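You operate a simulated robot arm through the tools that you are given. There is no shell and no other tool.

You are at the controls of a simulated robot arm. One attempt, no reset.

JOB
Put things in order on the table top. At the end: the silver square plate stands where the black bracket stood; the red motor stands on top of the black spool; the clear syringe stands where the silver square plate stood; the yellow motor is in the silver steel basket; the black bracket from the table top stands on top of the white thermometer; whatever was shut is shut again. Leave all else as you found it, and nothing knocked over.

Only the result counts: the job must be done as asked and must still hold three seconds after the hand-in. Knocking over, shifting, dropping, spilling or breaking anything else fails it.

ROBOT AND FRAMES
A 7-joint arm with a two-finger parallel gripper, fixed in place. Base frame: the origin is at the foot of the arm, x ahead of it, y to its left, z up; the work surface is at about z = 760. Lengths are in mm, angles in rad, forces in N, time in s.
With the tool pointing down near the work surface it reaches from about 300 to 700 mm from the base axis. Its first joint turns from -1.152 to 1.152 rad. Payload 1.57 kg.
The TCP is the grasp point between the finger pads, 30 mm short of the fingertips. In the tool frame z runs along the fingers and y along their closing line. Largest opening 110 mm; finger width 24, thickness 12; the body of the gripper, 48 by 112 mm, starts 78 mm behind the TCP.
Orientation is that of the tool frame in the base frame, as [roll, pitch, yaw] about the fixed x, y, z axes, in that order (R = Rz(yaw) Ry(pitch) Rx(roll)). With the fingers straight down and closing along the base's y, the tool's x points along the base's -x, its y along +y and its z along -z.

CONTROLS
- The arm moves only by the tool step_arm. Its argument "plan" is a list of rows, each a list of 3 entries, a list of its own where there are three numbers: the opening, from 0 (shut) to 1 (fully open), then the shift along the tool's x, y, z in mm, then the turn, a rotation vector about the tool's x, y, z in rad. In form: [[fingers, [dx, dy, dz], [wx, wy, wz]], ...]. A call has 1 to 20 rows; each row is the pose to reach, as a shift and turn from the pose commanded when the call began, along the tool's axes at that moment. Rows are played at 5 a second. More than 50 mm and 0.15 rad between two rows, or a gripper value outside its range, and nothing of the call is played. Where a pose cannot be reached the arm comes as near as it can. A force on the tool above 40 N (or 10 N above the force at the start of the call, whichever is more), or a blocked arm, ends the call early, and 0.2 s more pass. Each finger travels about 108 mm/s and halts on what it meets, pressing with about 43 N; the grip force reading is that of the motor and also rises with nothing between the fingers. The clock runs only during rows and for 0.2 s after the last one: add rows that repeat a pose to give the fingers time. It gives the time, the measured TCP pose, the force on the tool (base axes), the opening and the grip force at its end, in the units of the frame above (readings bear some noise), with the torque about the TCP (base axes, N m) and any sound that the robot's microphone picked up.
- Cameras (640 x 400 px; columns grow to the right, rows downward): "scene" is fixed at [168.7, -412.6, 1384.6]; the picture's right is [0.57, -0.82, 0.00], its down [-0.65, -0.46, -0.61] and it looks along [0.50, 0.35, -0.79] (base axes); focal length 347 px, centre (320, 200). "wrist" rides on the gripper at [70, 16, -141] in the tool frame; the picture's right is [-0.23, 0.97, 0.00], its down [-0.85, -0.20, -0.48] and it looks along [-0.47, -0.11, 0.88] (tool axes); focal length 222 px, centre (320, 200). There is no depth. A picture from a camera that has moved, and an enlarged one, comes with that camera's place and axes in the base frame and with its lens. The place of the scene camera against the robot may be out by one fixed shift of up to 12 mm in any direction.
- snapshot(camera): a new picture of that camera. No time passes.
- close_up(camera, box): a new picture of the part [left, top, right, bottom] of that camera's present view, enlarged. No time passes.
- finish_job(): hands the job in; it is judged then, once.

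Nothing tells you positions but the pictures and the camera data. Unless the task says otherwise, let go and move clear before handing in.

The tools are called as a command line: name --argument value ..., lists and objects as JSON in quotes. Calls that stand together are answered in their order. step_arm: Moves the arm, as the interface text tells. Its arguments: {"type":"object","properties":{"plan":{"type":"array"}},"required":["plan"]} The other tools are called the same way: snapshot (camera) takes a picture; close_up (camera, box) takes an enlarged picture of a part of a camera's view; finish_job () hands the job in.

At the start:

```text
time: 0.0
tool_pos: [342.0, -185.0, 1092.0]
tool_rot: [3.141, -0.001, -3.141]
contact_force: [-1.2, -1.1, -0.4]
ft_torque: [0.03, 0.0, 0.01]
width: 110.3
grip_force: 0.0
```

scene: 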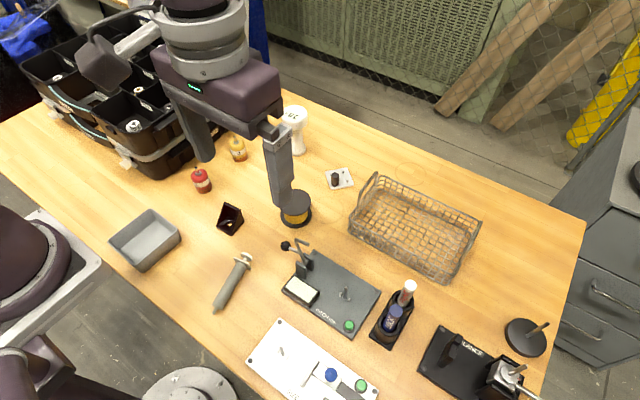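
wrist: 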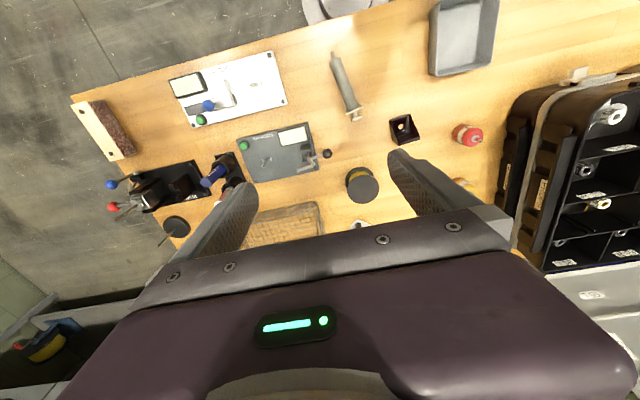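

I see a bench with a black spool, a silver plate, a wire basket, red and yellow motors, a black bracket, a syringe and a white thermometer. I'll look closer at each of them before moving.

close_up --camera "scene" --box '[180, 90, 380, 215]'

close_up --camera "scene" --box '[180, 190, 380, 315]'

close_up --camera "scene" --box '[340, 160, 500, 260]'

close_up --camera "scene" --box '[20, 40, 220, 165]'

close_up --camera "scene" --box '[360, 270, 568, 400]'

close_up --camera "wrist" --box '[320, 0, 520, 240]'

```text
3.20 times, centred on (280, 152) of scene
camera zoom: at [168.7, -412.6, 1384.6], right [0.57, -0.82, 0.0], down [-0.65, -0.46, -0.61], along [0.5, 0.35, -0.79], focal length 1110 px, centre (448, 352)
```

zoom: 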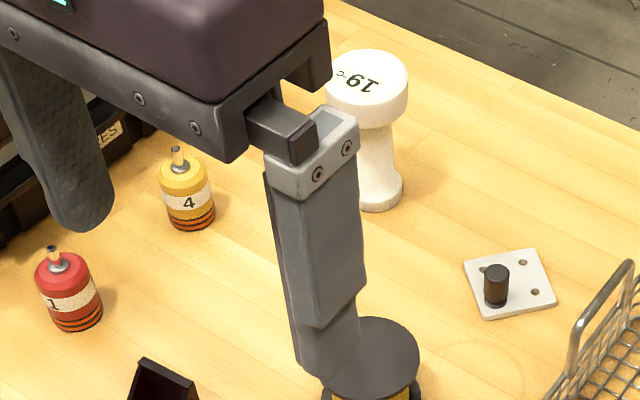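

```text
3.20 times, centred on (280, 252) of scene
camera zoom: at [168.7, -412.6, 1384.6], right [0.57, -0.82, 0.0], down [-0.65, -0.46, -0.61], along [0.5, 0.35, -0.79], focal length 1110 px, centre (448, 32)
```

zoom: 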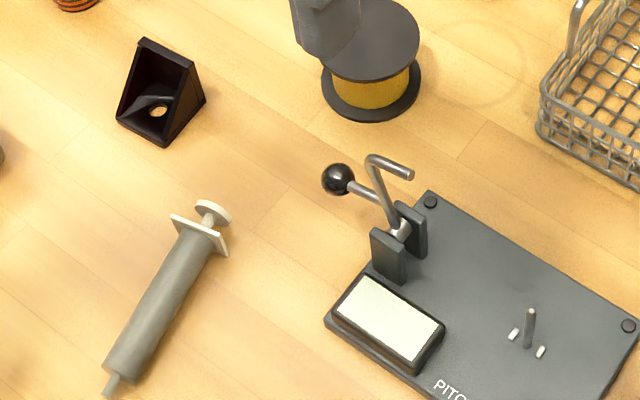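

```text
4.00 times, centred on (420, 210) of scene
camera zoom: at [168.7, -412.6, 1384.6], right [0.57, -0.82, 0.0], down [-0.65, -0.46, -0.61], along [0.5, 0.35, -0.79], focal length 1388 px, centre (-80, 160)
```

zoom: 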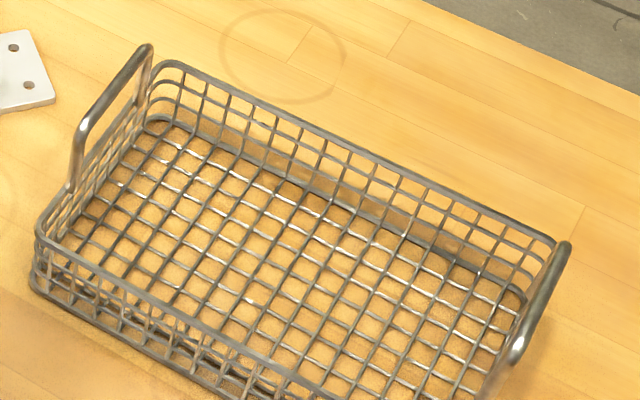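

```text
3.20 times, centred on (120, 102) of scene
camera zoom: at [168.7, -412.6, 1384.6], right [0.57, -0.82, 0.0], down [-0.65, -0.46, -0.61], along [0.5, 0.35, -0.79], focal length 1110 px, centre (960, 512)
```

zoom: 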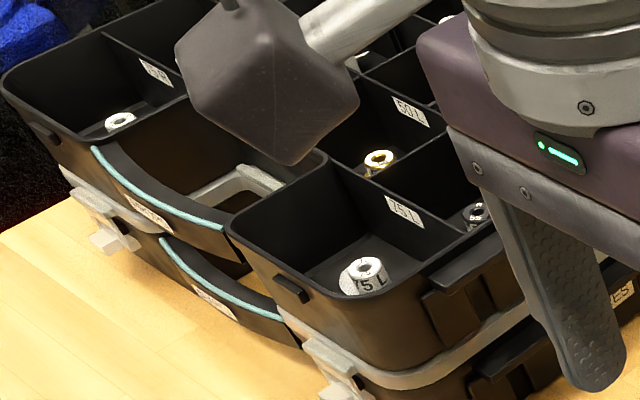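

```text
3.08 times, centred on (464, 335) of scene
camera zoom: at [168.7, -412.6, 1384.6], right [0.57, -0.82, 0.0], down [-0.65, -0.46, -0.61], along [0.5, 0.35, -0.79], focal length 1067 px, centre (-123, -215)
```

zoom: 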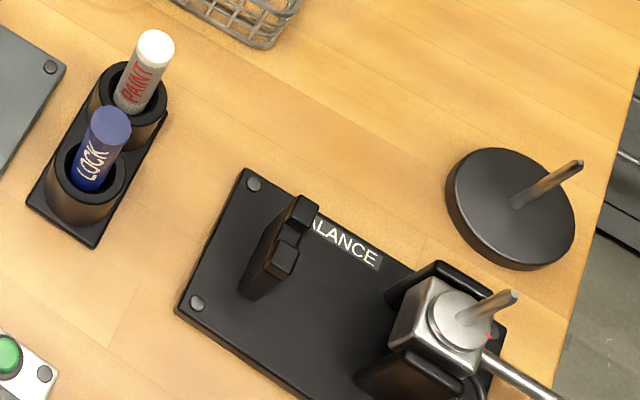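

```text
1.67 times, centred on (420, 120) of wrist
camera zoom: at [273.7, -168.5, 1234.1], right [0.23, 0.97, 0.0], down [0.85, -0.2, 0.48], along [0.47, -0.11, -0.88], focal length 370 px, centre (153, 333)
```

zoom: 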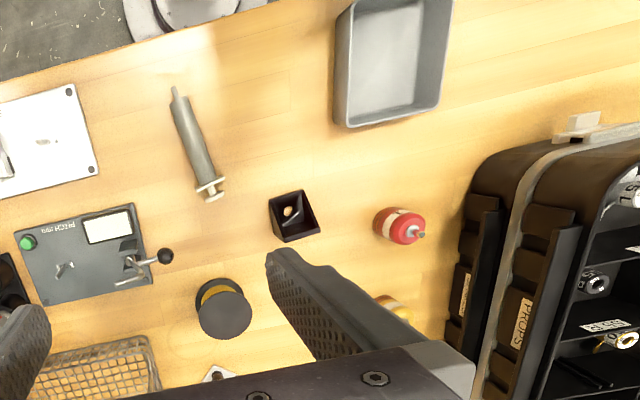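

The white pillar marked 19 °C is the thermometer, and the silver plate carries a small black post I need to identify. I'll zoom in further on the plate, the bracket, the motors and the thermometer.

close_up --camera "scene" --box '[320, 160, 368, 190]'

close_up --camera "scene" --box '[206, 195, 254, 240]'

close_up --camera "scene" --box '[180, 130, 260, 200]'

close_up --camera "scene" --box '[260, 90, 330, 165]'

close_up --camera "wrist" --box '[480, 60, 640, 280]'

close_up --camera "wrist" --box '[60, 20, 340, 260]'

```text
13.33 times, centred on (344, 175) of scene
camera zoom: at [168.7, -412.6, 1384.6], right [0.57, -0.82, 0.0], down [-0.65, -0.46, -0.61], along [0.5, 0.35, -0.79], focal length 4625 px, centre (0, 533)
```

zoom: 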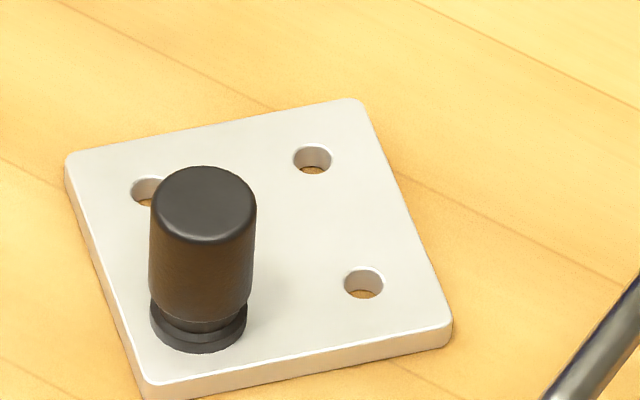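

```text
8.89 times, centred on (230, 218) of scene
camera zoom: at [168.7, -412.6, 1384.6], right [0.57, -0.82, 0.0], down [-0.65, -0.46, -0.61], along [0.5, 0.35, -0.79], focal length 3083 px, centre (1120, 44)
```

zoom: 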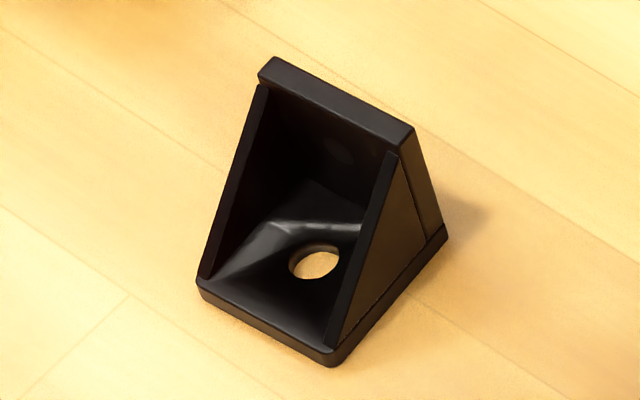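

```text
5.71 times, centred on (220, 165) of scene
camera zoom: at [168.7, -412.6, 1384.6], right [0.57, -0.82, 0.0], down [-0.65, -0.46, -0.61], along [0.5, 0.35, -0.79], focal length 1982 px, centre (891, 400)
```

zoom: 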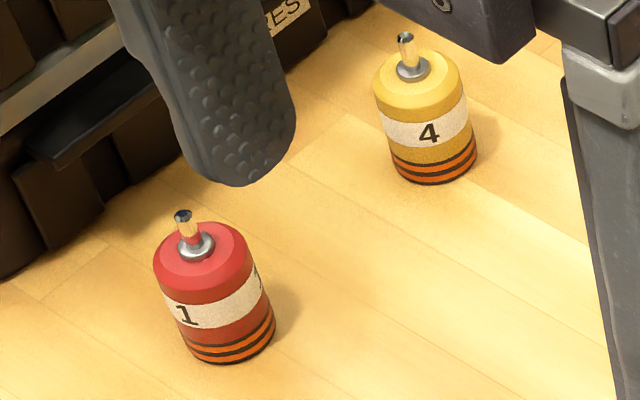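

```text
5.33 times, centred on (295, 128) of scene
camera zoom: at [168.7, -412.6, 1384.6], right [0.57, -0.82, 0.0], down [-0.65, -0.46, -0.61], along [0.5, 0.35, -0.79], focal length 1850 px, centre (453, 587)
```

zoom: 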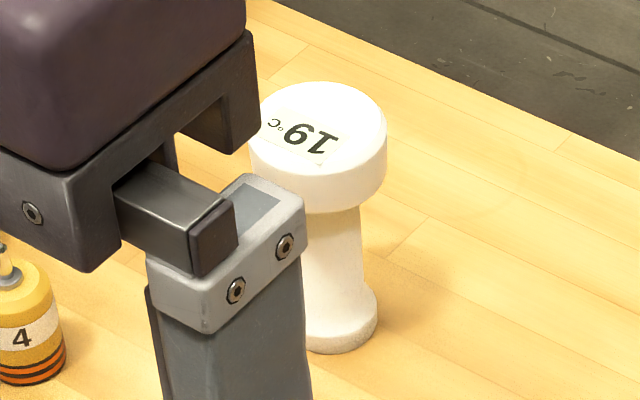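

```text
1.82 times, centred on (560, 170) of wrist
camera zoom: at [273.7, -168.5, 1234.1], right [0.23, 0.97, 0.0], down [0.85, -0.2, 0.48], along [0.47, -0.11, -0.88], focal length 404 px, centre (-116, 254)
```

zoom: 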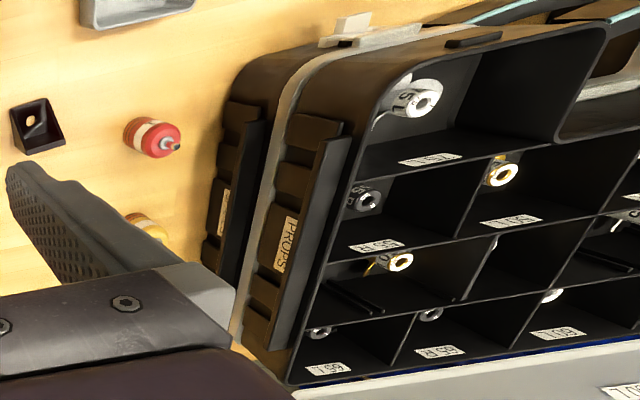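

```text
1.67 times, centred on (200, 140) of wrist
camera zoom: at [273.7, -168.5, 1234.1], right [0.23, 0.97, 0.0], down [0.85, -0.2, 0.48], along [0.47, -0.11, -0.88], focal length 370 px, centre (520, 300)
```

zoom: 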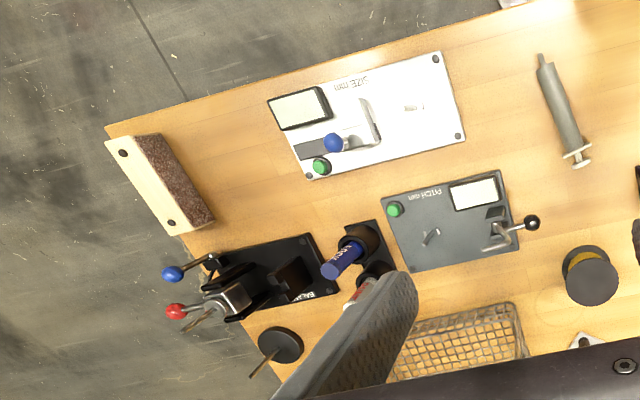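

I take it that the post on the plate is its handle, sitting in the fourth hole. Next I move the arm over the motor area, high above everything, for a better wrist view and a clearer scene view.

step_arm --plan '[[1, [-18, 43, 0], [0, 0, 0]], [1, [-36, 86, 0], [0, 0, 0]], [1, [-54, 129, 0], [0, 0, 0]], [1, [-72, 172, 0], [0, 0, 0]], [1, [-88, 205, 0], [0, 0, 0]], [1, [-88, 205, 0], [0, 0, 0]]]'

snapshot --camera "wrist"

snapshot --camera "scene"

```text
time: 1.4
tool_pos: [430.2, 19.0, 1093.5]
tool_rot: [3.141, 0.0, -3.141]
contact_force: [-0.2, -0.8, -0.3]
ft_torque: [0.01, 0.0, -0.02]
width: 109.9
grip_force: 0.0
```

```text
taken
camera wrist: at [362.4, 37.0, 1234.7], right [0.23, 0.97, 0.0], down [0.86, -0.2, 0.48], along [0.47, -0.11, -0.88], focal length 222 px, centre (320, 200)
```

wrist: 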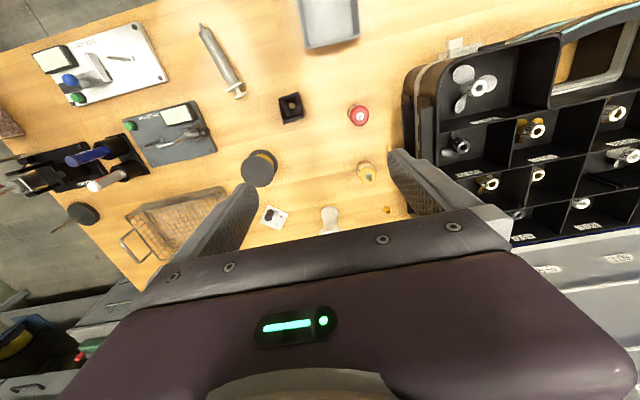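

```text
taken
```

scene: 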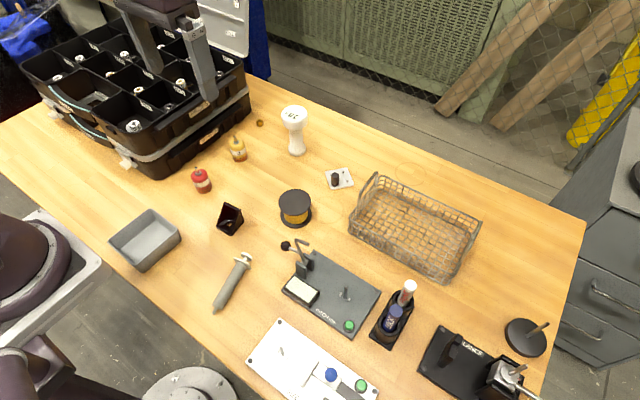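

The whole table is now visible, and every object in the job can be seen from both cameras. I'll enlarge the wrist view to localise them.

close_up --camera "wrist" --box '[230, 60, 430, 240]'

close_up --camera "wrist" --box '[100, 0, 300, 130]'

close_up --camera "wrist" --box '[390, 20, 640, 230]'

close_up --camera "scene" --box '[180, 90, 340, 240]'

close_up --camera "scene" --box '[20, 10, 280, 190]'

```text
2.22 times, centred on (330, 150) of wrist
camera zoom: at [362.4, 37.0, 1234.7], right [0.23, 0.97, 0.0], down [0.86, -0.2, 0.48], along [0.47, -0.11, -0.88], focal length 494 px, centre (298, 311)
```

zoom: 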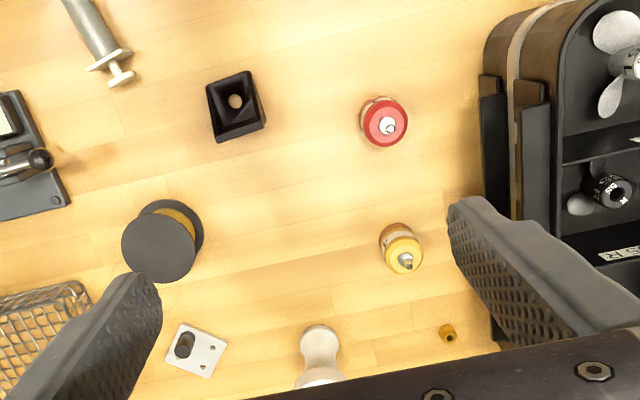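

```text
3.08 times, centred on (200, 65) of wrist
camera zoom: at [362.4, 37.0, 1234.7], right [0.23, 0.97, 0.0], down [0.86, -0.2, 0.48], along [0.47, -0.11, -0.88], focal length 684 px, centre (689, 615)
```

zoom: 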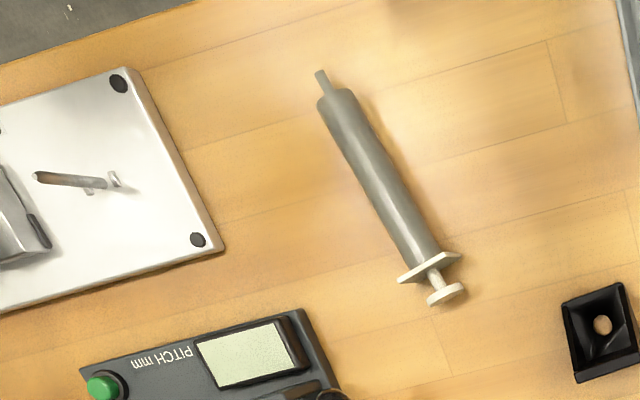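

```text
1.90 times, centred on (515, 125) of wrist
camera zoom: at [362.4, 37.0, 1234.7], right [0.23, 0.97, 0.0], down [0.86, -0.2, 0.48], along [0.47, -0.11, -0.88], focal length 423 px, centre (-51, 343)
```

zoom: 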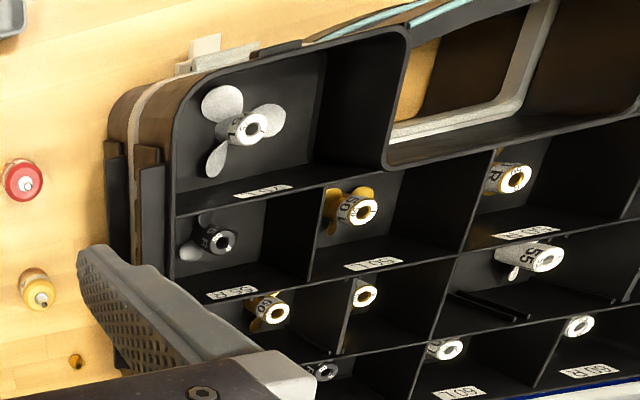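

```text
2.67 times, centred on (260, 165) of scene
camera zoom: at [168.7, -412.5, 1384.6], right [0.57, -0.82, 0.0], down [-0.65, -0.46, -0.61], along [0.5, 0.35, -0.79], focal length 925 px, centre (480, 293)
```

zoom: 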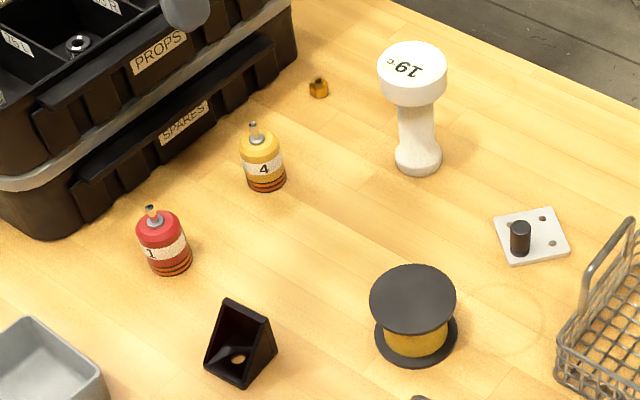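

```text
2.22 times, centred on (150, 100) of scene
camera zoom: at [168.7, -412.5, 1384.6], right [0.57, -0.82, 0.0], down [-0.65, -0.46, -0.61], along [0.5, 0.35, -0.79], focal length 771 px, centre (698, 422)
```

zoom: 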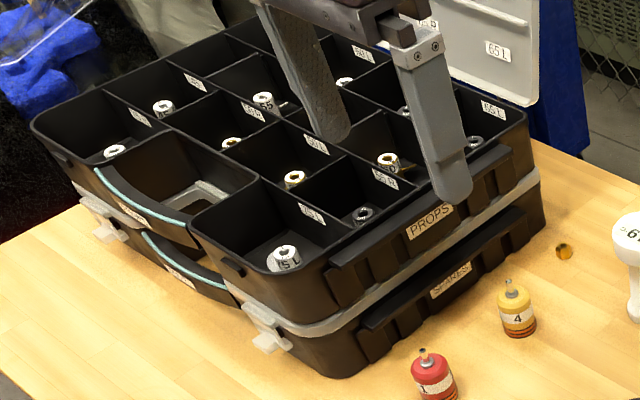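

The bracket sits at about (390, −24) with its sides nearly along x, the thermometer at about (648, −6) and the spool at about (496, −126). I'll go lower over the bracket to measure it accurately.

step_arm --plan '[[1, [10, -11, 40], [0, 0, 0]], [1, [20, -22, 80], [0, 0, 0]], [1, [30, -33, 120], [0, 0, 0]], [1, [40, -44, 160], [0, 0, 0]], [1, [40, -44, 160], [0, 0, 0]]]'

snapshot --camera "wrist"

close_up --camera "wrist" --box '[260, 80, 380, 155]'

```text
time: 2.6
tool_pos: [390.5, -25.1, 930.1]
tool_rot: [3.141, -0.001, 3.14]
contact_force: [-0.2, 0.6, -0.1]
ft_torque: [0.01, -0.03, -0.03]
width: 110.1
grip_force: 0.1
```

```text
taken
camera wrist: at [321.2, -7.1, 1072.7], right [0.23, 0.97, 0.0], down [0.85, -0.2, 0.48], along [0.47, -0.11, -0.88], focal length 222 px, centre (320, 200)
```

wrist: 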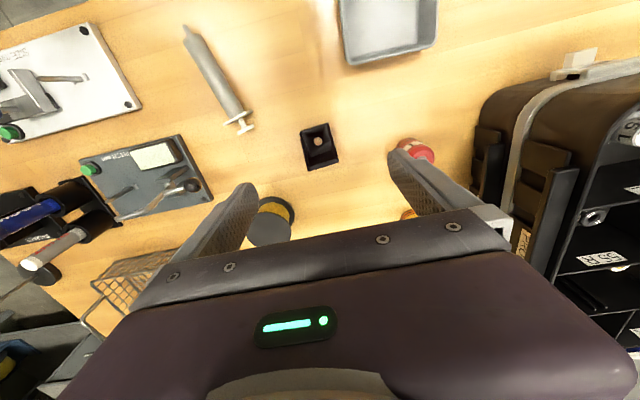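

```text
5.33 times, centred on (320, 118) of wrist
camera zoom: at [321.2, -7.1, 1072.7], right [0.23, 0.97, 0.0], down [0.85, -0.2, 0.48], along [0.47, -0.11, -0.88], focal length 1185 px, centre (320, 640)
```

zoom: 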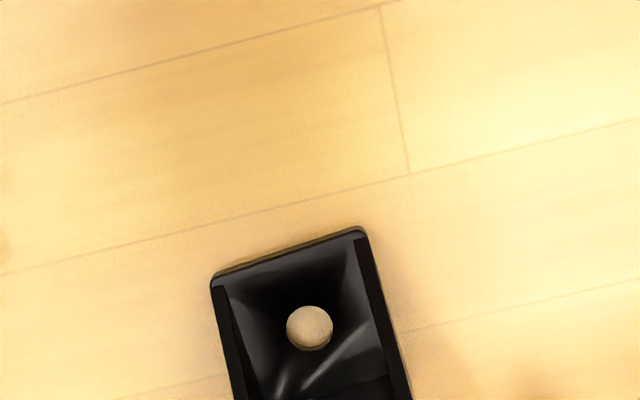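

The bracket's front edge is centred near (375, −29) and turned about 3.5°. I'll take a wider crop to see its back plate.

close_up --camera "wrist" --box '[280, 110, 360, 175]'

close_up --camera "wrist" --box '[180, 20, 260, 140]'

close_up --camera "scene" --box '[190, 190, 260, 240]'

```text
6.15 times, centred on (320, 142) of wrist
camera zoom: at [321.2, -7.1, 1072.7], right [0.23, 0.97, 0.0], down [0.85, -0.2, 0.48], along [0.47, -0.11, -0.88], focal length 1367 px, centre (320, 554)
```

zoom: 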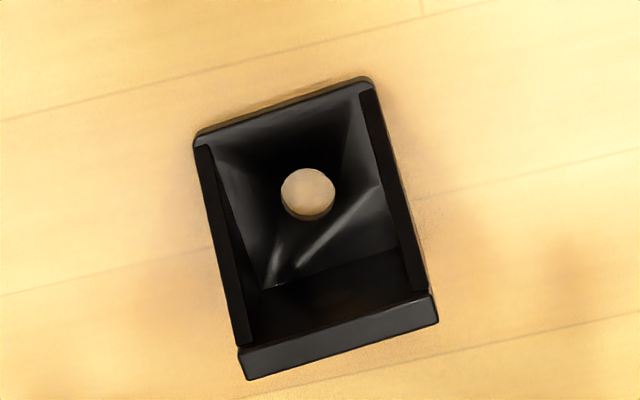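

```text
3.33 times, centred on (220, 80) of wrist
camera zoom: at [321.2, -7.1, 1072.7], right [0.23, 0.97, 0.0], down [0.85, -0.2, 0.48], along [0.47, -0.11, -0.88], focal length 740 px, centre (653, 600)
```

zoom: 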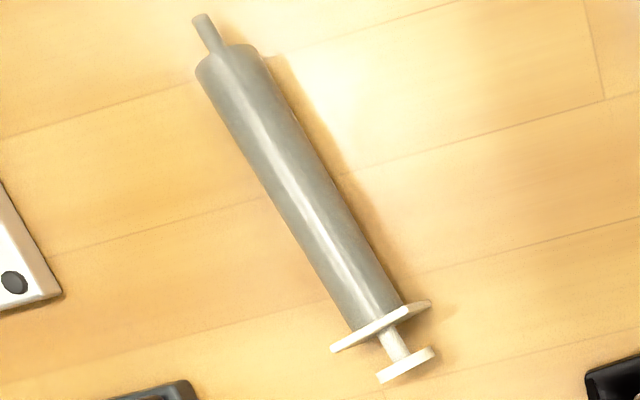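

```text
8.00 times, centred on (225, 215) of scene
camera zoom: at [168.7, -412.6, 1384.6], right [0.57, -0.82, 0.0], down [-0.65, -0.46, -0.61], along [0.5, 0.35, -0.79], focal length 2775 px, centre (1080, 80)
```

zoom: 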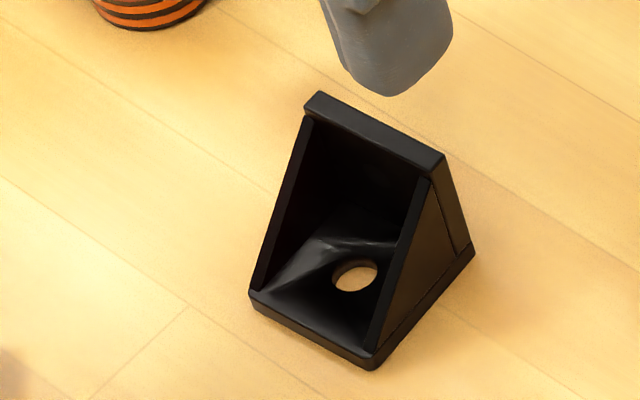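

The bracket footprint is about 41 × 40 mm, centred at (396, −28), yaw ≈ 0.07 rad and about 48 mm tall. I go down around it with the fingers open, gripping towards its back plate, and look before closing.

step_arm --plan '[[1, [-4, -1, 46], [0, 0, -0.03]], [1, [-8, -2, 90], [0, 0, -0.07]], [1, [-12, -3.2, 120], [0, 0, -0.07]], [1, [-12, -3.2, 138], [0, 0, -0.07]], [1, [-12, -3.2, 138], [0, 0, -0.07]]]'

snapshot --camera "wrist"

close_up --camera "scene" --box '[180, 180, 280, 245]'

```text
time: 3.8
tool_pos: [403.1, -27.2, 794.9]
tool_rot: [-3.141, 0.0, -3.073]
contact_force: [0.1, 0.6, -0.1]
ft_torque: [-0.01, -0.02, 0.02]
width: 110.0
grip_force: 0.1
```

```text
taken
camera wrist: at [334.2, -14.3, 936.3], right [0.16, 0.99, 0.0], down [0.87, -0.14, 0.48], along [0.47, -0.08, -0.88], focal length 222 px, centre (320, 200)
```

wrist: 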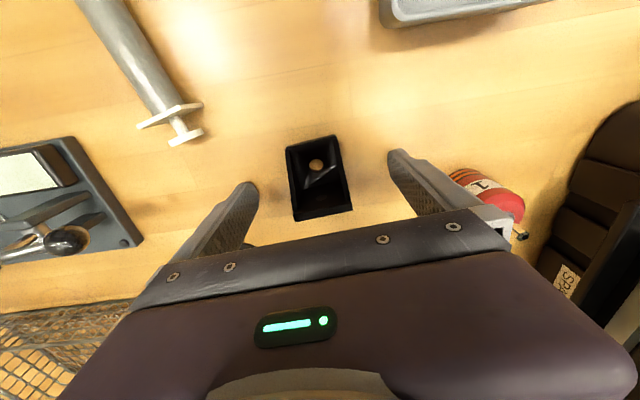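

```text
6.15 times, centred on (230, 212) of scene
camera zoom: at [168.7, -412.6, 1384.6], right [0.57, -0.82, 0.0], down [-0.65, -0.46, -0.61], along [0.5, 0.35, -0.79], focal length 2135 px, centre (874, 123)
```

zoom: 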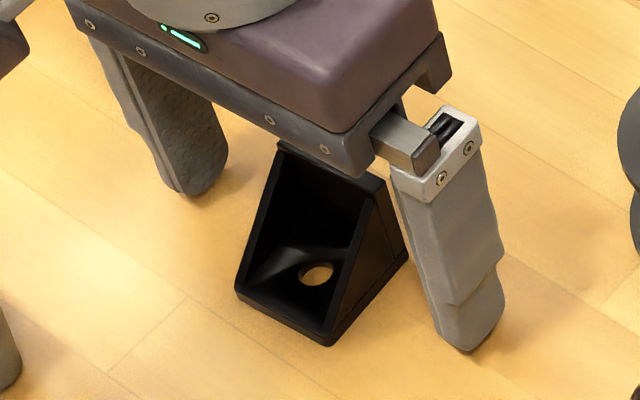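

The bracket is centred between the fingers. I'll lower 2 mm more and close on it.

step_arm --plan '[[1, [0, 0, 2], [0, 0, 0]], [0.3, [0, 0, 2], [0, 0, 0]], [0.3, [0, 0, 2], [0, 0, 0]], [0.3, [0, 0, 2], [0, 0, 0]], [0.3, [0, 0, 2], [0, 0, 0]]]'

close_up --camera "scene" --box '[180, 180, 280, 245]'

```text
time: 5.0
tool_pos: [403.8, -27.4, 792.6]
tool_rot: [3.141, 0.0, -3.072]
contact_force: [1.5, 0.4, 0.0]
ft_torque: [-0.04, -0.03, -0.03]
width: 41.9
grip_force: 42.9
```

```text
6.15 times, centred on (230, 212) of scene
camera zoom: at [168.7, -412.6, 1384.6], right [0.57, -0.82, 0.0], down [-0.65, -0.46, -0.61], along [0.5, 0.35, -0.79], focal length 2135 px, centre (874, 123)
```

zoom: 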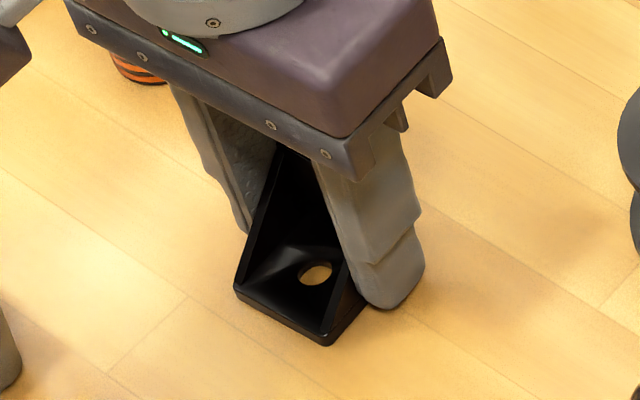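

The bracket is gripped at 42 mm wide. I'll lift it straight up to about z = 985 and square the tool again.

step_arm --plan '[[0.3, [0, 0, -10], [0, 0, 0]], [0.3, [0, 0, -40], [0, 0, 0]], [0.3, [0, 0, -85], [0, 0, 0]], [0.3, [0, 0, -130], [0, 0, 0]], [0.3, [0, 0, -175], [0, 0, 0]], [0.3, [0, 0, -208], [0, 0, 0.07]], [0.3, [0, 0, -208], [0, 0, 0.07]]]'

snapshot --camera "scene"

snapshot --camera "wrist"

```text
time: 6.6
tool_pos: [401.1, -29.3, 1000.2]
tool_rot: [-3.14, -0.001, 3.14]
contact_force: [-0.2, 0.6, -0.3]
ft_torque: [-0.01, -0.02, -0.03]
width: 41.5
grip_force: 43.1
```

```text
taken
```

scene: 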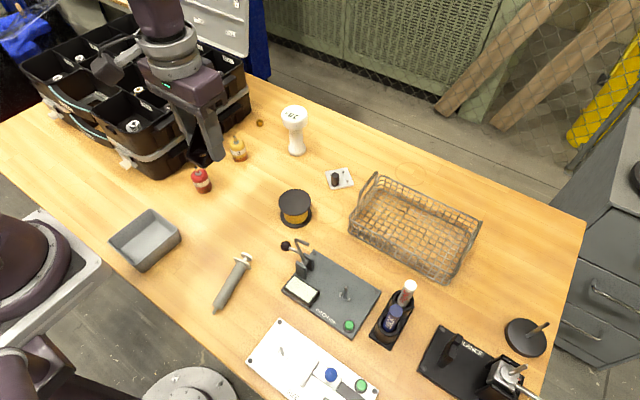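

```text
taken
camera wrist: at [334.0, -11.8, 1142.2], right [0.23, 0.97, 0.0], down [0.85, -0.2, 0.48], along [0.47, -0.11, -0.88], focal length 222 px, centre (320, 200)
```

wrist: 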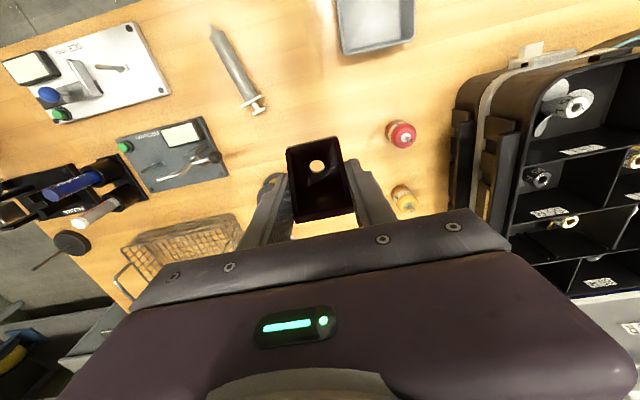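

The bracket is lifted cleanly. I now move it to the side of the thermometer, staying at z = 1000, to measure the thermometer from above.

step_arm --plan '[[0.3, [-45, -13, 0], [0, 0, 0]], [0.3, [-91, -27, 0], [0, 0, 0]], [0.3, [-138, -41, 0], [0, 0, 0]], [0.3, [-185, -55, 0], [0, 0, 0]], [0.3, [-231, -68, 0], [0, 0, 0]], [0.3, [-231, -68, 0], [0, 0, 0]]]'

snapshot --camera "wrist"

close_up --camera "wrist" --box '[340, 60, 460, 180]'

snapshot --camera "scene"

```text
time: 8.0
tool_pos: [634.7, -98.1, 1001.8]
tool_rot: [3.141, -0.001, 3.141]
contact_force: [-0.3, -0.3, -0.5]
ft_torque: [-0.03, 0.02, 0.0]
width: 41.5
grip_force: 42.9
```

```text
taken
camera wrist: at [565.8, -80.1, 1143.0], right [0.23, 0.97, 0.0], down [0.86, -0.2, 0.48], along [0.46, -0.11, -0.88], focal length 222 px, centre (320, 200)
```

wrist: 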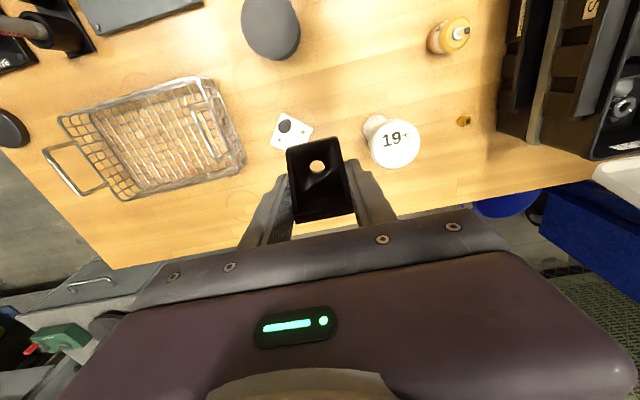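

```text
3.33 times, centred on (400, 120) of wrist
camera zoom: at [565.8, -80.1, 1143.0], right [0.23, 0.97, 0.0], down [0.86, -0.2, 0.48], along [0.46, -0.11, -0.88], focal length 740 px, centre (53, 467)
```

zoom: 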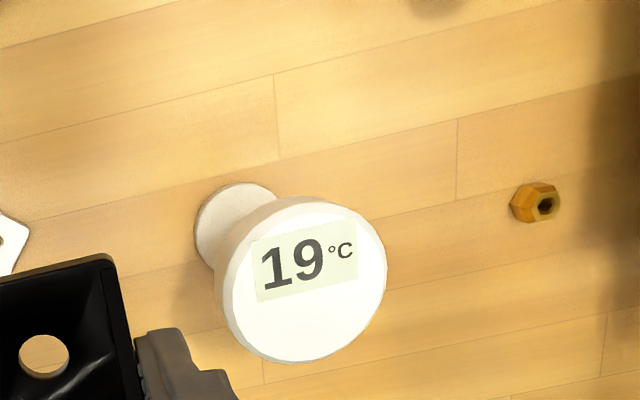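

```text
taken
```

scene: 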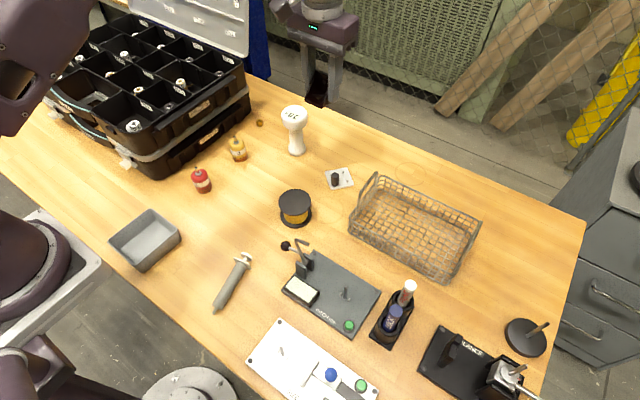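

The thermometer axis comes out at about (654, −6), with its top near z = 875 and the disc about 57 mm across. I'll bring the bracket over it, still high, then come down partway and check.

step_arm --plan '[[0.3, [-10, 40, 0], [0, 0, 0]], [0.3, [-20, 75, 0], [0, 0, 0]], [0.3, [-26, 89, 0], [0, 0, 0]], [0.3, [-26, 89, 30], [0, 0, 0]], [0.3, [-26, 89, 60], [0, 0, 0]], [0.3, [-26, 89, 70], [0, 0, 0]], [0.3, [-26, 89, 70], [0, 0, 0]]]'

close_up --camera "scene" --box '[240, 50, 340, 165]'

snapshot --camera "wrist"

```text
time: 9.6
tool_pos: [657.4, -6.8, 931.4]
tool_rot: [-3.141, -0.001, 3.139]
contact_force: [0.1, 0.4, -0.5]
ft_torque: [-0.01, -0.04, 0.02]
width: 41.6
grip_force: 42.4
```

```text
3.48 times, centred on (290, 108) of scene
camera zoom: at [168.7, -412.6, 1384.6], right [0.57, -0.82, 0.0], down [-0.65, -0.46, -0.61], along [0.5, 0.35, -0.79], focal length 1207 px, centre (424, 522)
```

zoom: 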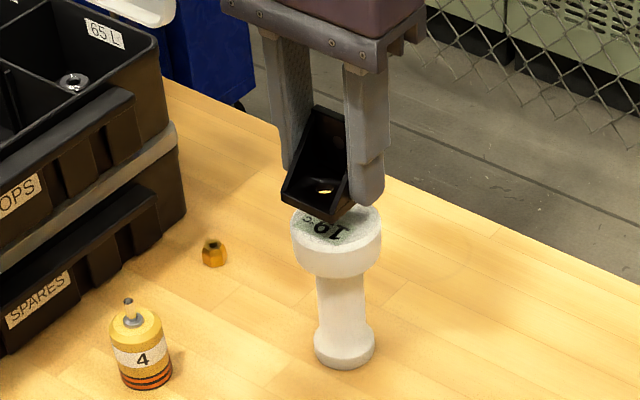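

```text
taken
camera wrist: at [589.5, 10.4, 1073.4], right [0.23, 0.97, 0.0], down [0.86, -0.2, 0.48], along [0.47, -0.11, -0.88], focal length 222 px, centre (320, 200)
```

wrist: 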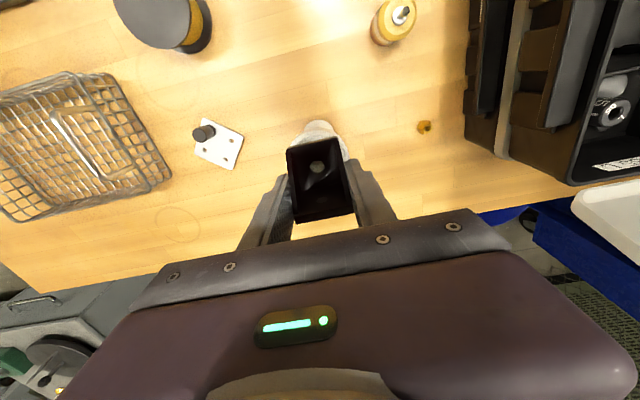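

The bracket hovers about 20 mm above the disc and looks nearly centred. I'll zoom in to check the alignment.

close_up --camera "scene" --box '[270, 75, 320, 130]'

close_up --camera "wrist" --box '[270, 100, 370, 240]'

```text
7.27 times, centred on (295, 102) of scene
camera zoom: at [168.7, -412.6, 1384.6], right [0.57, -0.82, 0.0], down [-0.65, -0.46, -0.61], along [0.5, 0.35, -0.79], focal length 2523 px, centre (502, 909)
```

zoom: 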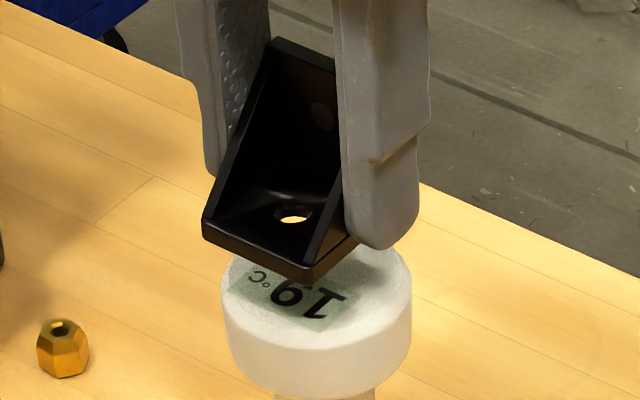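

```text
2.86 times, centred on (320, 170) of wrist
camera zoom: at [589.5, 10.4, 1073.4], right [0.23, 0.97, 0.0], down [0.86, -0.2, 0.48], along [0.47, -0.11, -0.88], focal length 635 px, centre (320, 286)
```

zoom: 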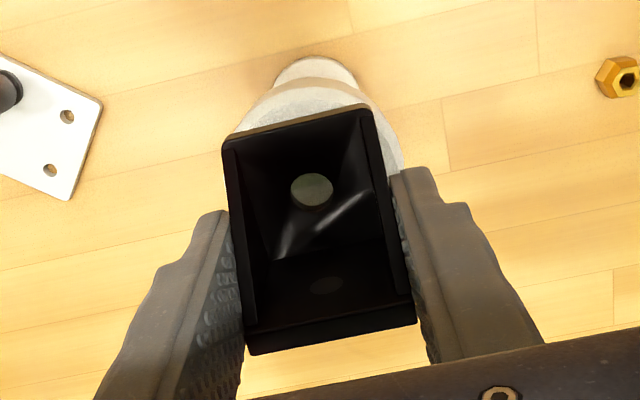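

The wrist view puts the disc centre within 3 mm of the bracket centre. I'll shift about 2.5 mm forward and 1.5 mm right, then lower to just above the expected contact.

step_arm --plan '[[0.3, [-2.5, -1.5, 0], [0, 0, 0]], [0.3, [-2.5, -1.5, 8], [0, 0, 0]], [0.3, [-2.5, -1.5, 14], [0, 0, 0]], [0.3, [-2.5, -1.5, 17], [0, 0, 0]], [0.3, [-2.5, -1.5, 17], [0, 0, 0]]]'

close_up --camera "scene" --box '[270, 75, 320, 130]'

```text
time: 10.8
tool_pos: [660.8, -8.6, 914.3]
tool_rot: [3.141, -0.001, 3.141]
contact_force: [0.4, 0.3, 0.1]
ft_torque: [-0.02, -0.02, 0.01]
width: 41.4
grip_force: 43.2
```

```text
7.27 times, centred on (295, 102) of scene
camera zoom: at [168.7, -412.6, 1384.6], right [0.57, -0.82, 0.0], down [-0.65, -0.46, -0.61], along [0.5, 0.35, -0.79], focal length 2523 px, centre (502, 909)
```

zoom: 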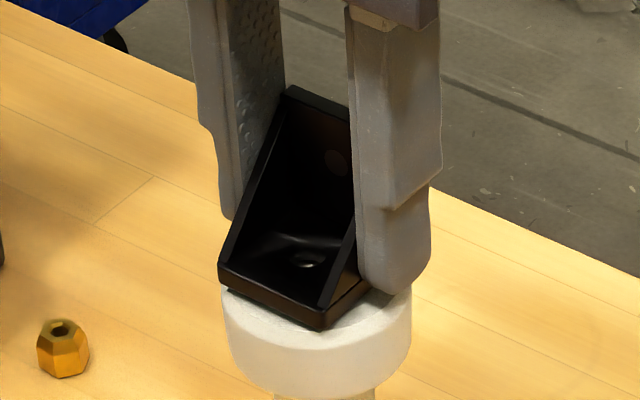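

The alignment looks good and the gap is small. I'll lower in 1.5 mm steps and watch the force.

step_arm --plan '[[0.3, [0, 0, 1.5], [0, 0, 0]], [0.3, [0, 0, 3], [0, 0, 0]], [0.3, [0, 0, 3], [0, 0, 0]]]'

close_up --camera "scene" --box '[270, 75, 320, 130]'

```text
time: 11.6
tool_pos: [662.4, -9.0, 909.5]
tool_rot: [3.14, 0.001, 3.14]
contact_force: [-0.6, 0.4, 1.8]
ft_torque: [0.01, -0.03, -0.01]
width: 41.4
grip_force: 42.9
```

```text
7.27 times, centred on (295, 102) of scene
camera zoom: at [168.7, -412.6, 1384.6], right [0.57, -0.82, 0.0], down [-0.65, -0.46, -0.61], along [0.5, 0.35, -0.79], focal length 2523 px, centre (502, 909)
```

zoom: 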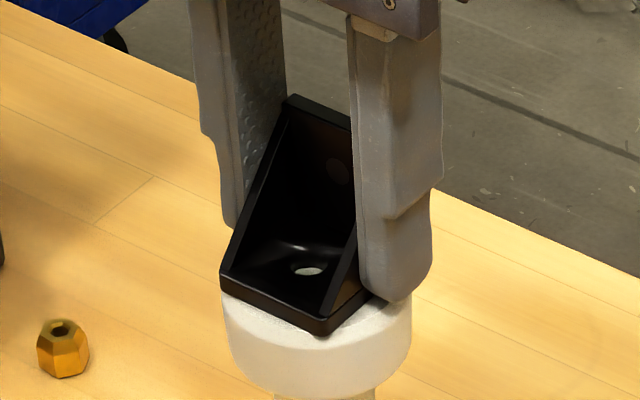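

There's a hint of contact at 1.8 N. I'll lower another 1 mm to confirm it.

step_arm --plan '[[0.3, [0, 0, 0.5], [0, 0, 0]], [0.3, [0, 0, 1], [0, 0, 0]], [0.3, [0, 0, 1], [0, 0, 0]]]'

```text
time: 12.4
tool_pos: [663.3, -7.0, 910.8]
tool_rot: [3.141, 0.002, 3.141]
contact_force: [-3.3, -1.3, 15.9]
ft_torque: [0.0, 0.42, 0.02]
width: 41.8
grip_force: 43.4
```

Firm contact at 16 N, so the bracket rests on the disc. I'll back off 0.8 mm to relieve the pressure, open the fingers, then rise straight up.

step_arm --plan '[[0.3, [0, 0, -0.8], [0, 0, 0]], [0.3, [0, 0, -0.8], [0, 0, 0]], [0.42, [0, 0, -0.8], [0, 0, 0]], [0.5, [0, 0, -0.8], [0, 0, 0]], [0.7, [0, 0, -0.8], [0, 0, 0]], [0.7, [0, 0, -0.8], [0, 0, 0]]]'

close_up --camera "scene" --box '[270, 75, 320, 130]'

close_up --camera "wrist" --box '[250, 90, 390, 240]'

```text
time: 13.8
tool_pos: [662.1, -7.7, 910.4]
tool_rot: [-3.141, 0.0, 3.141]
contact_force: [-0.3, 0.1, 0.5]
ft_torque: [0.0, -0.01, 0.0]
width: 77.0
grip_force: 0.1
```

```text
7.27 times, centred on (295, 102) of scene
camera zoom: at [168.7, -412.6, 1384.6], right [0.57, -0.82, 0.0], down [-0.65, -0.46, -0.61], along [0.5, 0.35, -0.79], focal length 2523 px, centre (502, 909)
```

zoom: 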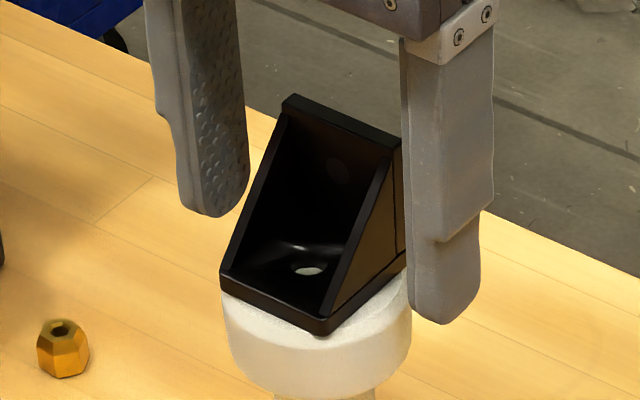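

```text
2.67 times, centred on (320, 165) of wrist
camera zoom: at [593.2, 8.7, 1052.2], right [0.23, 0.97, 0.0], down [0.85, -0.2, 0.48], along [0.47, -0.11, -0.88], focal length 592 px, centre (320, 293)
```

zoom: 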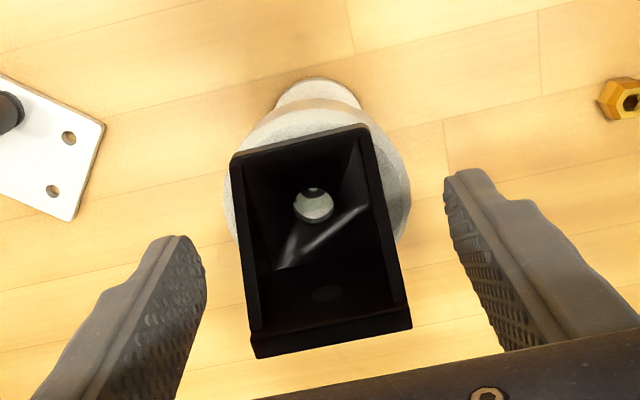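

The bracket stands well centred on the thermometer. I'll rise straight up and move over the plate for a measurement.

step_arm --plan '[[0.7, [0, 0, -30], [0, 0, 0]], [0.7, [0, 0, -75], [0, 0, 0]], [0.7, [0, 0, -90], [0, 0, 0]], [0.7, [10, -40, -90], [0, 0, 0]], [0.7, [20, -80, -90], [0, 0, 0]], [0.7, [30, -115, -90], [0, 0, 0]], [0.7, [36, -138, -80], [0, 0, 0]], [0.7, [36, -138, -50], [0, 0, 0]], [0.7, [36, -138, -50], [0, 0, 0]]]'

snapshot --camera "wrist"

close_up --camera "wrist" --box '[270, 90, 370, 180]'

close_up --camera "scene" --box '[260, 80, 420, 200]'

```text
time: 15.8
tool_pos: [625.0, -146.8, 959.2]
tool_rot: [-3.141, 0.0, -3.141]
contact_force: [0.5, 1.0, -0.3]
ft_torque: [-0.03, -0.01, 0.02]
width: 77.2
grip_force: 0.1
```

```text
taken
camera wrist: at [556.9, -130.2, 1101.0], right [0.23, 0.97, 0.0], down [0.86, -0.2, 0.48], along [0.47, -0.11, -0.88], focal length 222 px, centre (320, 200)
```

wrist: 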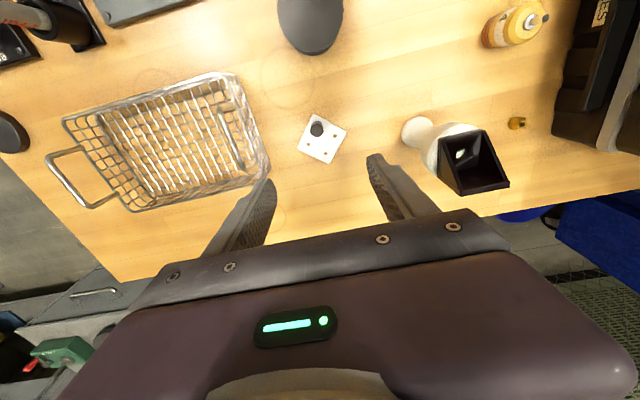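

```text
4.44 times, centred on (320, 135) of wrist
camera zoom: at [556.9, -130.2, 1101.0], right [0.23, 0.97, 0.0], down [0.86, -0.2, 0.48], along [0.47, -0.11, -0.88], focal length 987 px, centre (320, 489)
```

zoom: 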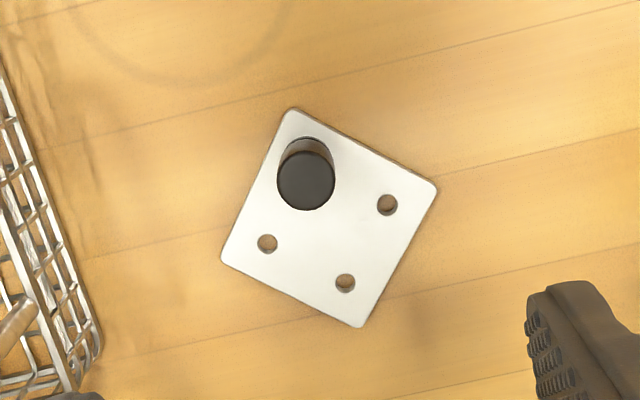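

```text
3.33 times, centred on (340, 140) of scene
camera zoom: at [168.7, -412.6, 1384.6], right [0.57, -0.82, 0.0], down [-0.65, -0.46, -0.61], along [0.5, 0.35, -0.79], focal length 1156 px, centre (253, 400)
```

zoom: 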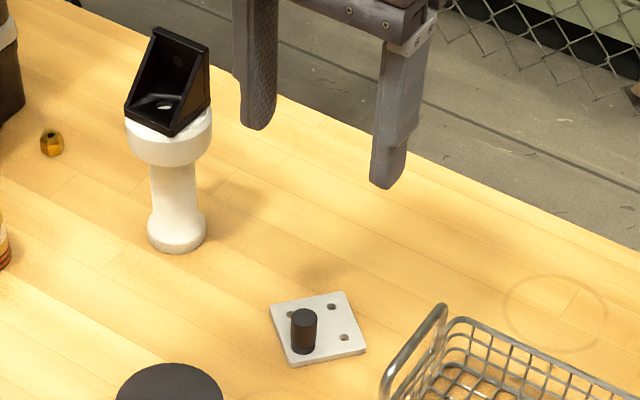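

The plate is about 55 mm square, centred at about (636, −146), with its knob axis near (616, −148) and the knob top near z = 791. I'll move above the knob with the fingers half open and check the aim.

step_arm --plan '[[0.55, [5, -1, 40], [0, 0, 0]], [0.55, [10.2, -1.6, 80], [0, 0, 0]], [0.55, [10.2, -1.6, 115], [0, 0, 0]], [0.55, [10.2, -1.6, 125], [0, 0, 0]], [0.55, [10.2, -1.6, 125], [0, 0, 0]]]'

close_up --camera "wrist" --box '[250, 90, 390, 240]'

close_up --camera "scene" --box '[290, 110, 390, 200]'

```text
time: 17.0
tool_pos: [616.2, -148.5, 836.4]
tool_rot: [-3.14, 0.0, -3.141]
contact_force: [1.1, -0.7, -0.3]
ft_torque: [0.0, 0.01, 0.02]
width: 60.5
grip_force: 0.1
```

```text
2.67 times, centred on (320, 165) of wrist
camera zoom: at [547.4, -130.7, 977.3], right [0.23, 0.97, 0.0], down [0.85, -0.2, 0.48], along [0.47, -0.11, -0.88], focal length 592 px, centre (320, 293)
```

zoom: 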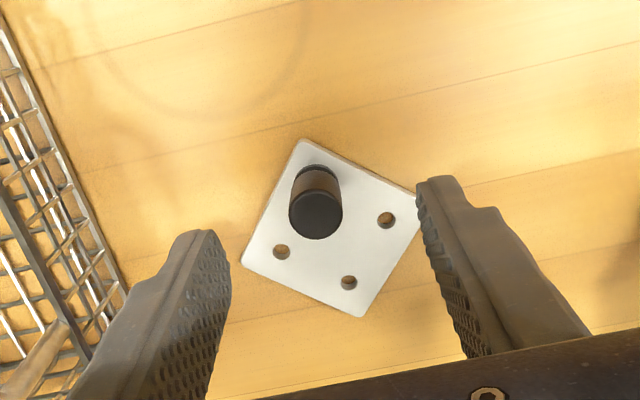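

```text
4.44 times, centred on (340, 155) of scene
camera zoom: at [168.7, -412.6, 1384.6], right [0.57, -0.82, 0.0], down [-0.65, -0.46, -0.61], along [0.5, 0.35, -0.79], focal length 1542 px, centre (231, 400)
```

zoom: 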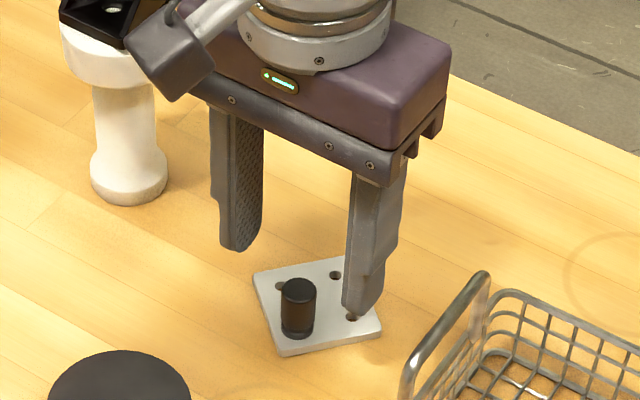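

The knob is exactly on the TCP axis. I'll go down until the fingertips are about 3 mm above the plate and close on the knob.

step_arm --plan '[[0.55, [0, 0, 20], [0, 0, 0]], [0.55, [0, 0, 34], [0, 0, 0]], [0.55, [0, 0, 34.5], [0, 0, 0]], [0.35, [0, 0, 34.5], [0, 0, 0]], [0.1, [0, 0, 34.5], [0, 0, 0]], [0.1, [0, 0, 34.5], [0, 0, 0]], [0.1, [0, 0, 34.5], [0, 0, 0]]]'

close_up --camera "wrist" --box '[250, 90, 390, 240]'

close_up --camera "scene" --box '[300, 130, 390, 200]'

```text
time: 18.6
tool_pos: [615.0, -148.3, 800.3]
tool_rot: [3.142, -0.001, -3.141]
contact_force: [-0.4, 0.1, 0.4]
ft_torque: [0.03, 0.03, -0.02]
width: 16.1
grip_force: 31.9
```

```text
2.67 times, centred on (320, 165) of wrist
camera zoom: at [546.6, -130.6, 941.9], right [0.23, 0.97, 0.0], down [0.85, -0.2, 0.48], along [0.47, -0.11, -0.88], focal length 592 px, centre (320, 293)
```

zoom: 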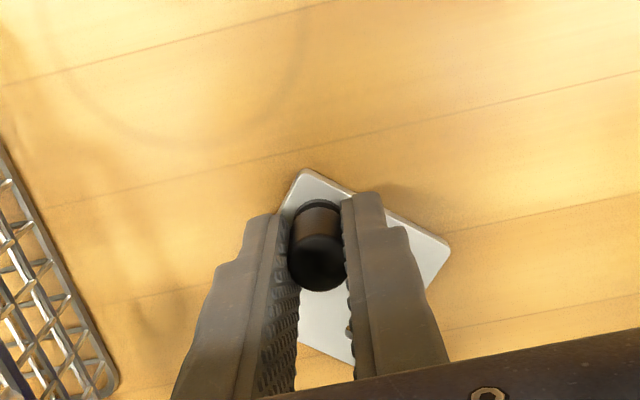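

```text
5.71 times, centred on (345, 165) of scene
camera zoom: at [168.7, -412.6, 1384.6], right [0.57, -0.82, 0.0], down [-0.65, -0.46, -0.61], along [0.5, 0.35, -0.79], focal length 1982 px, centre (177, 400)
```

zoom: 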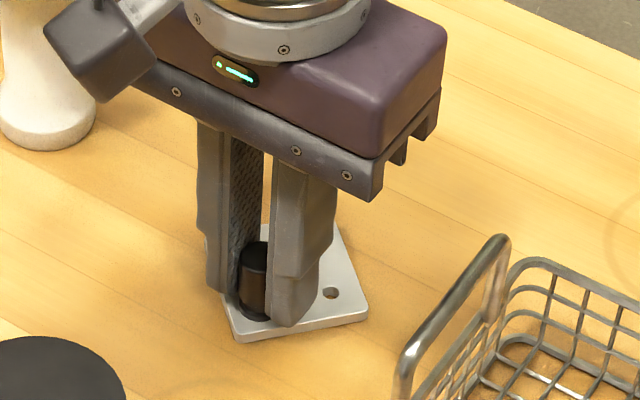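

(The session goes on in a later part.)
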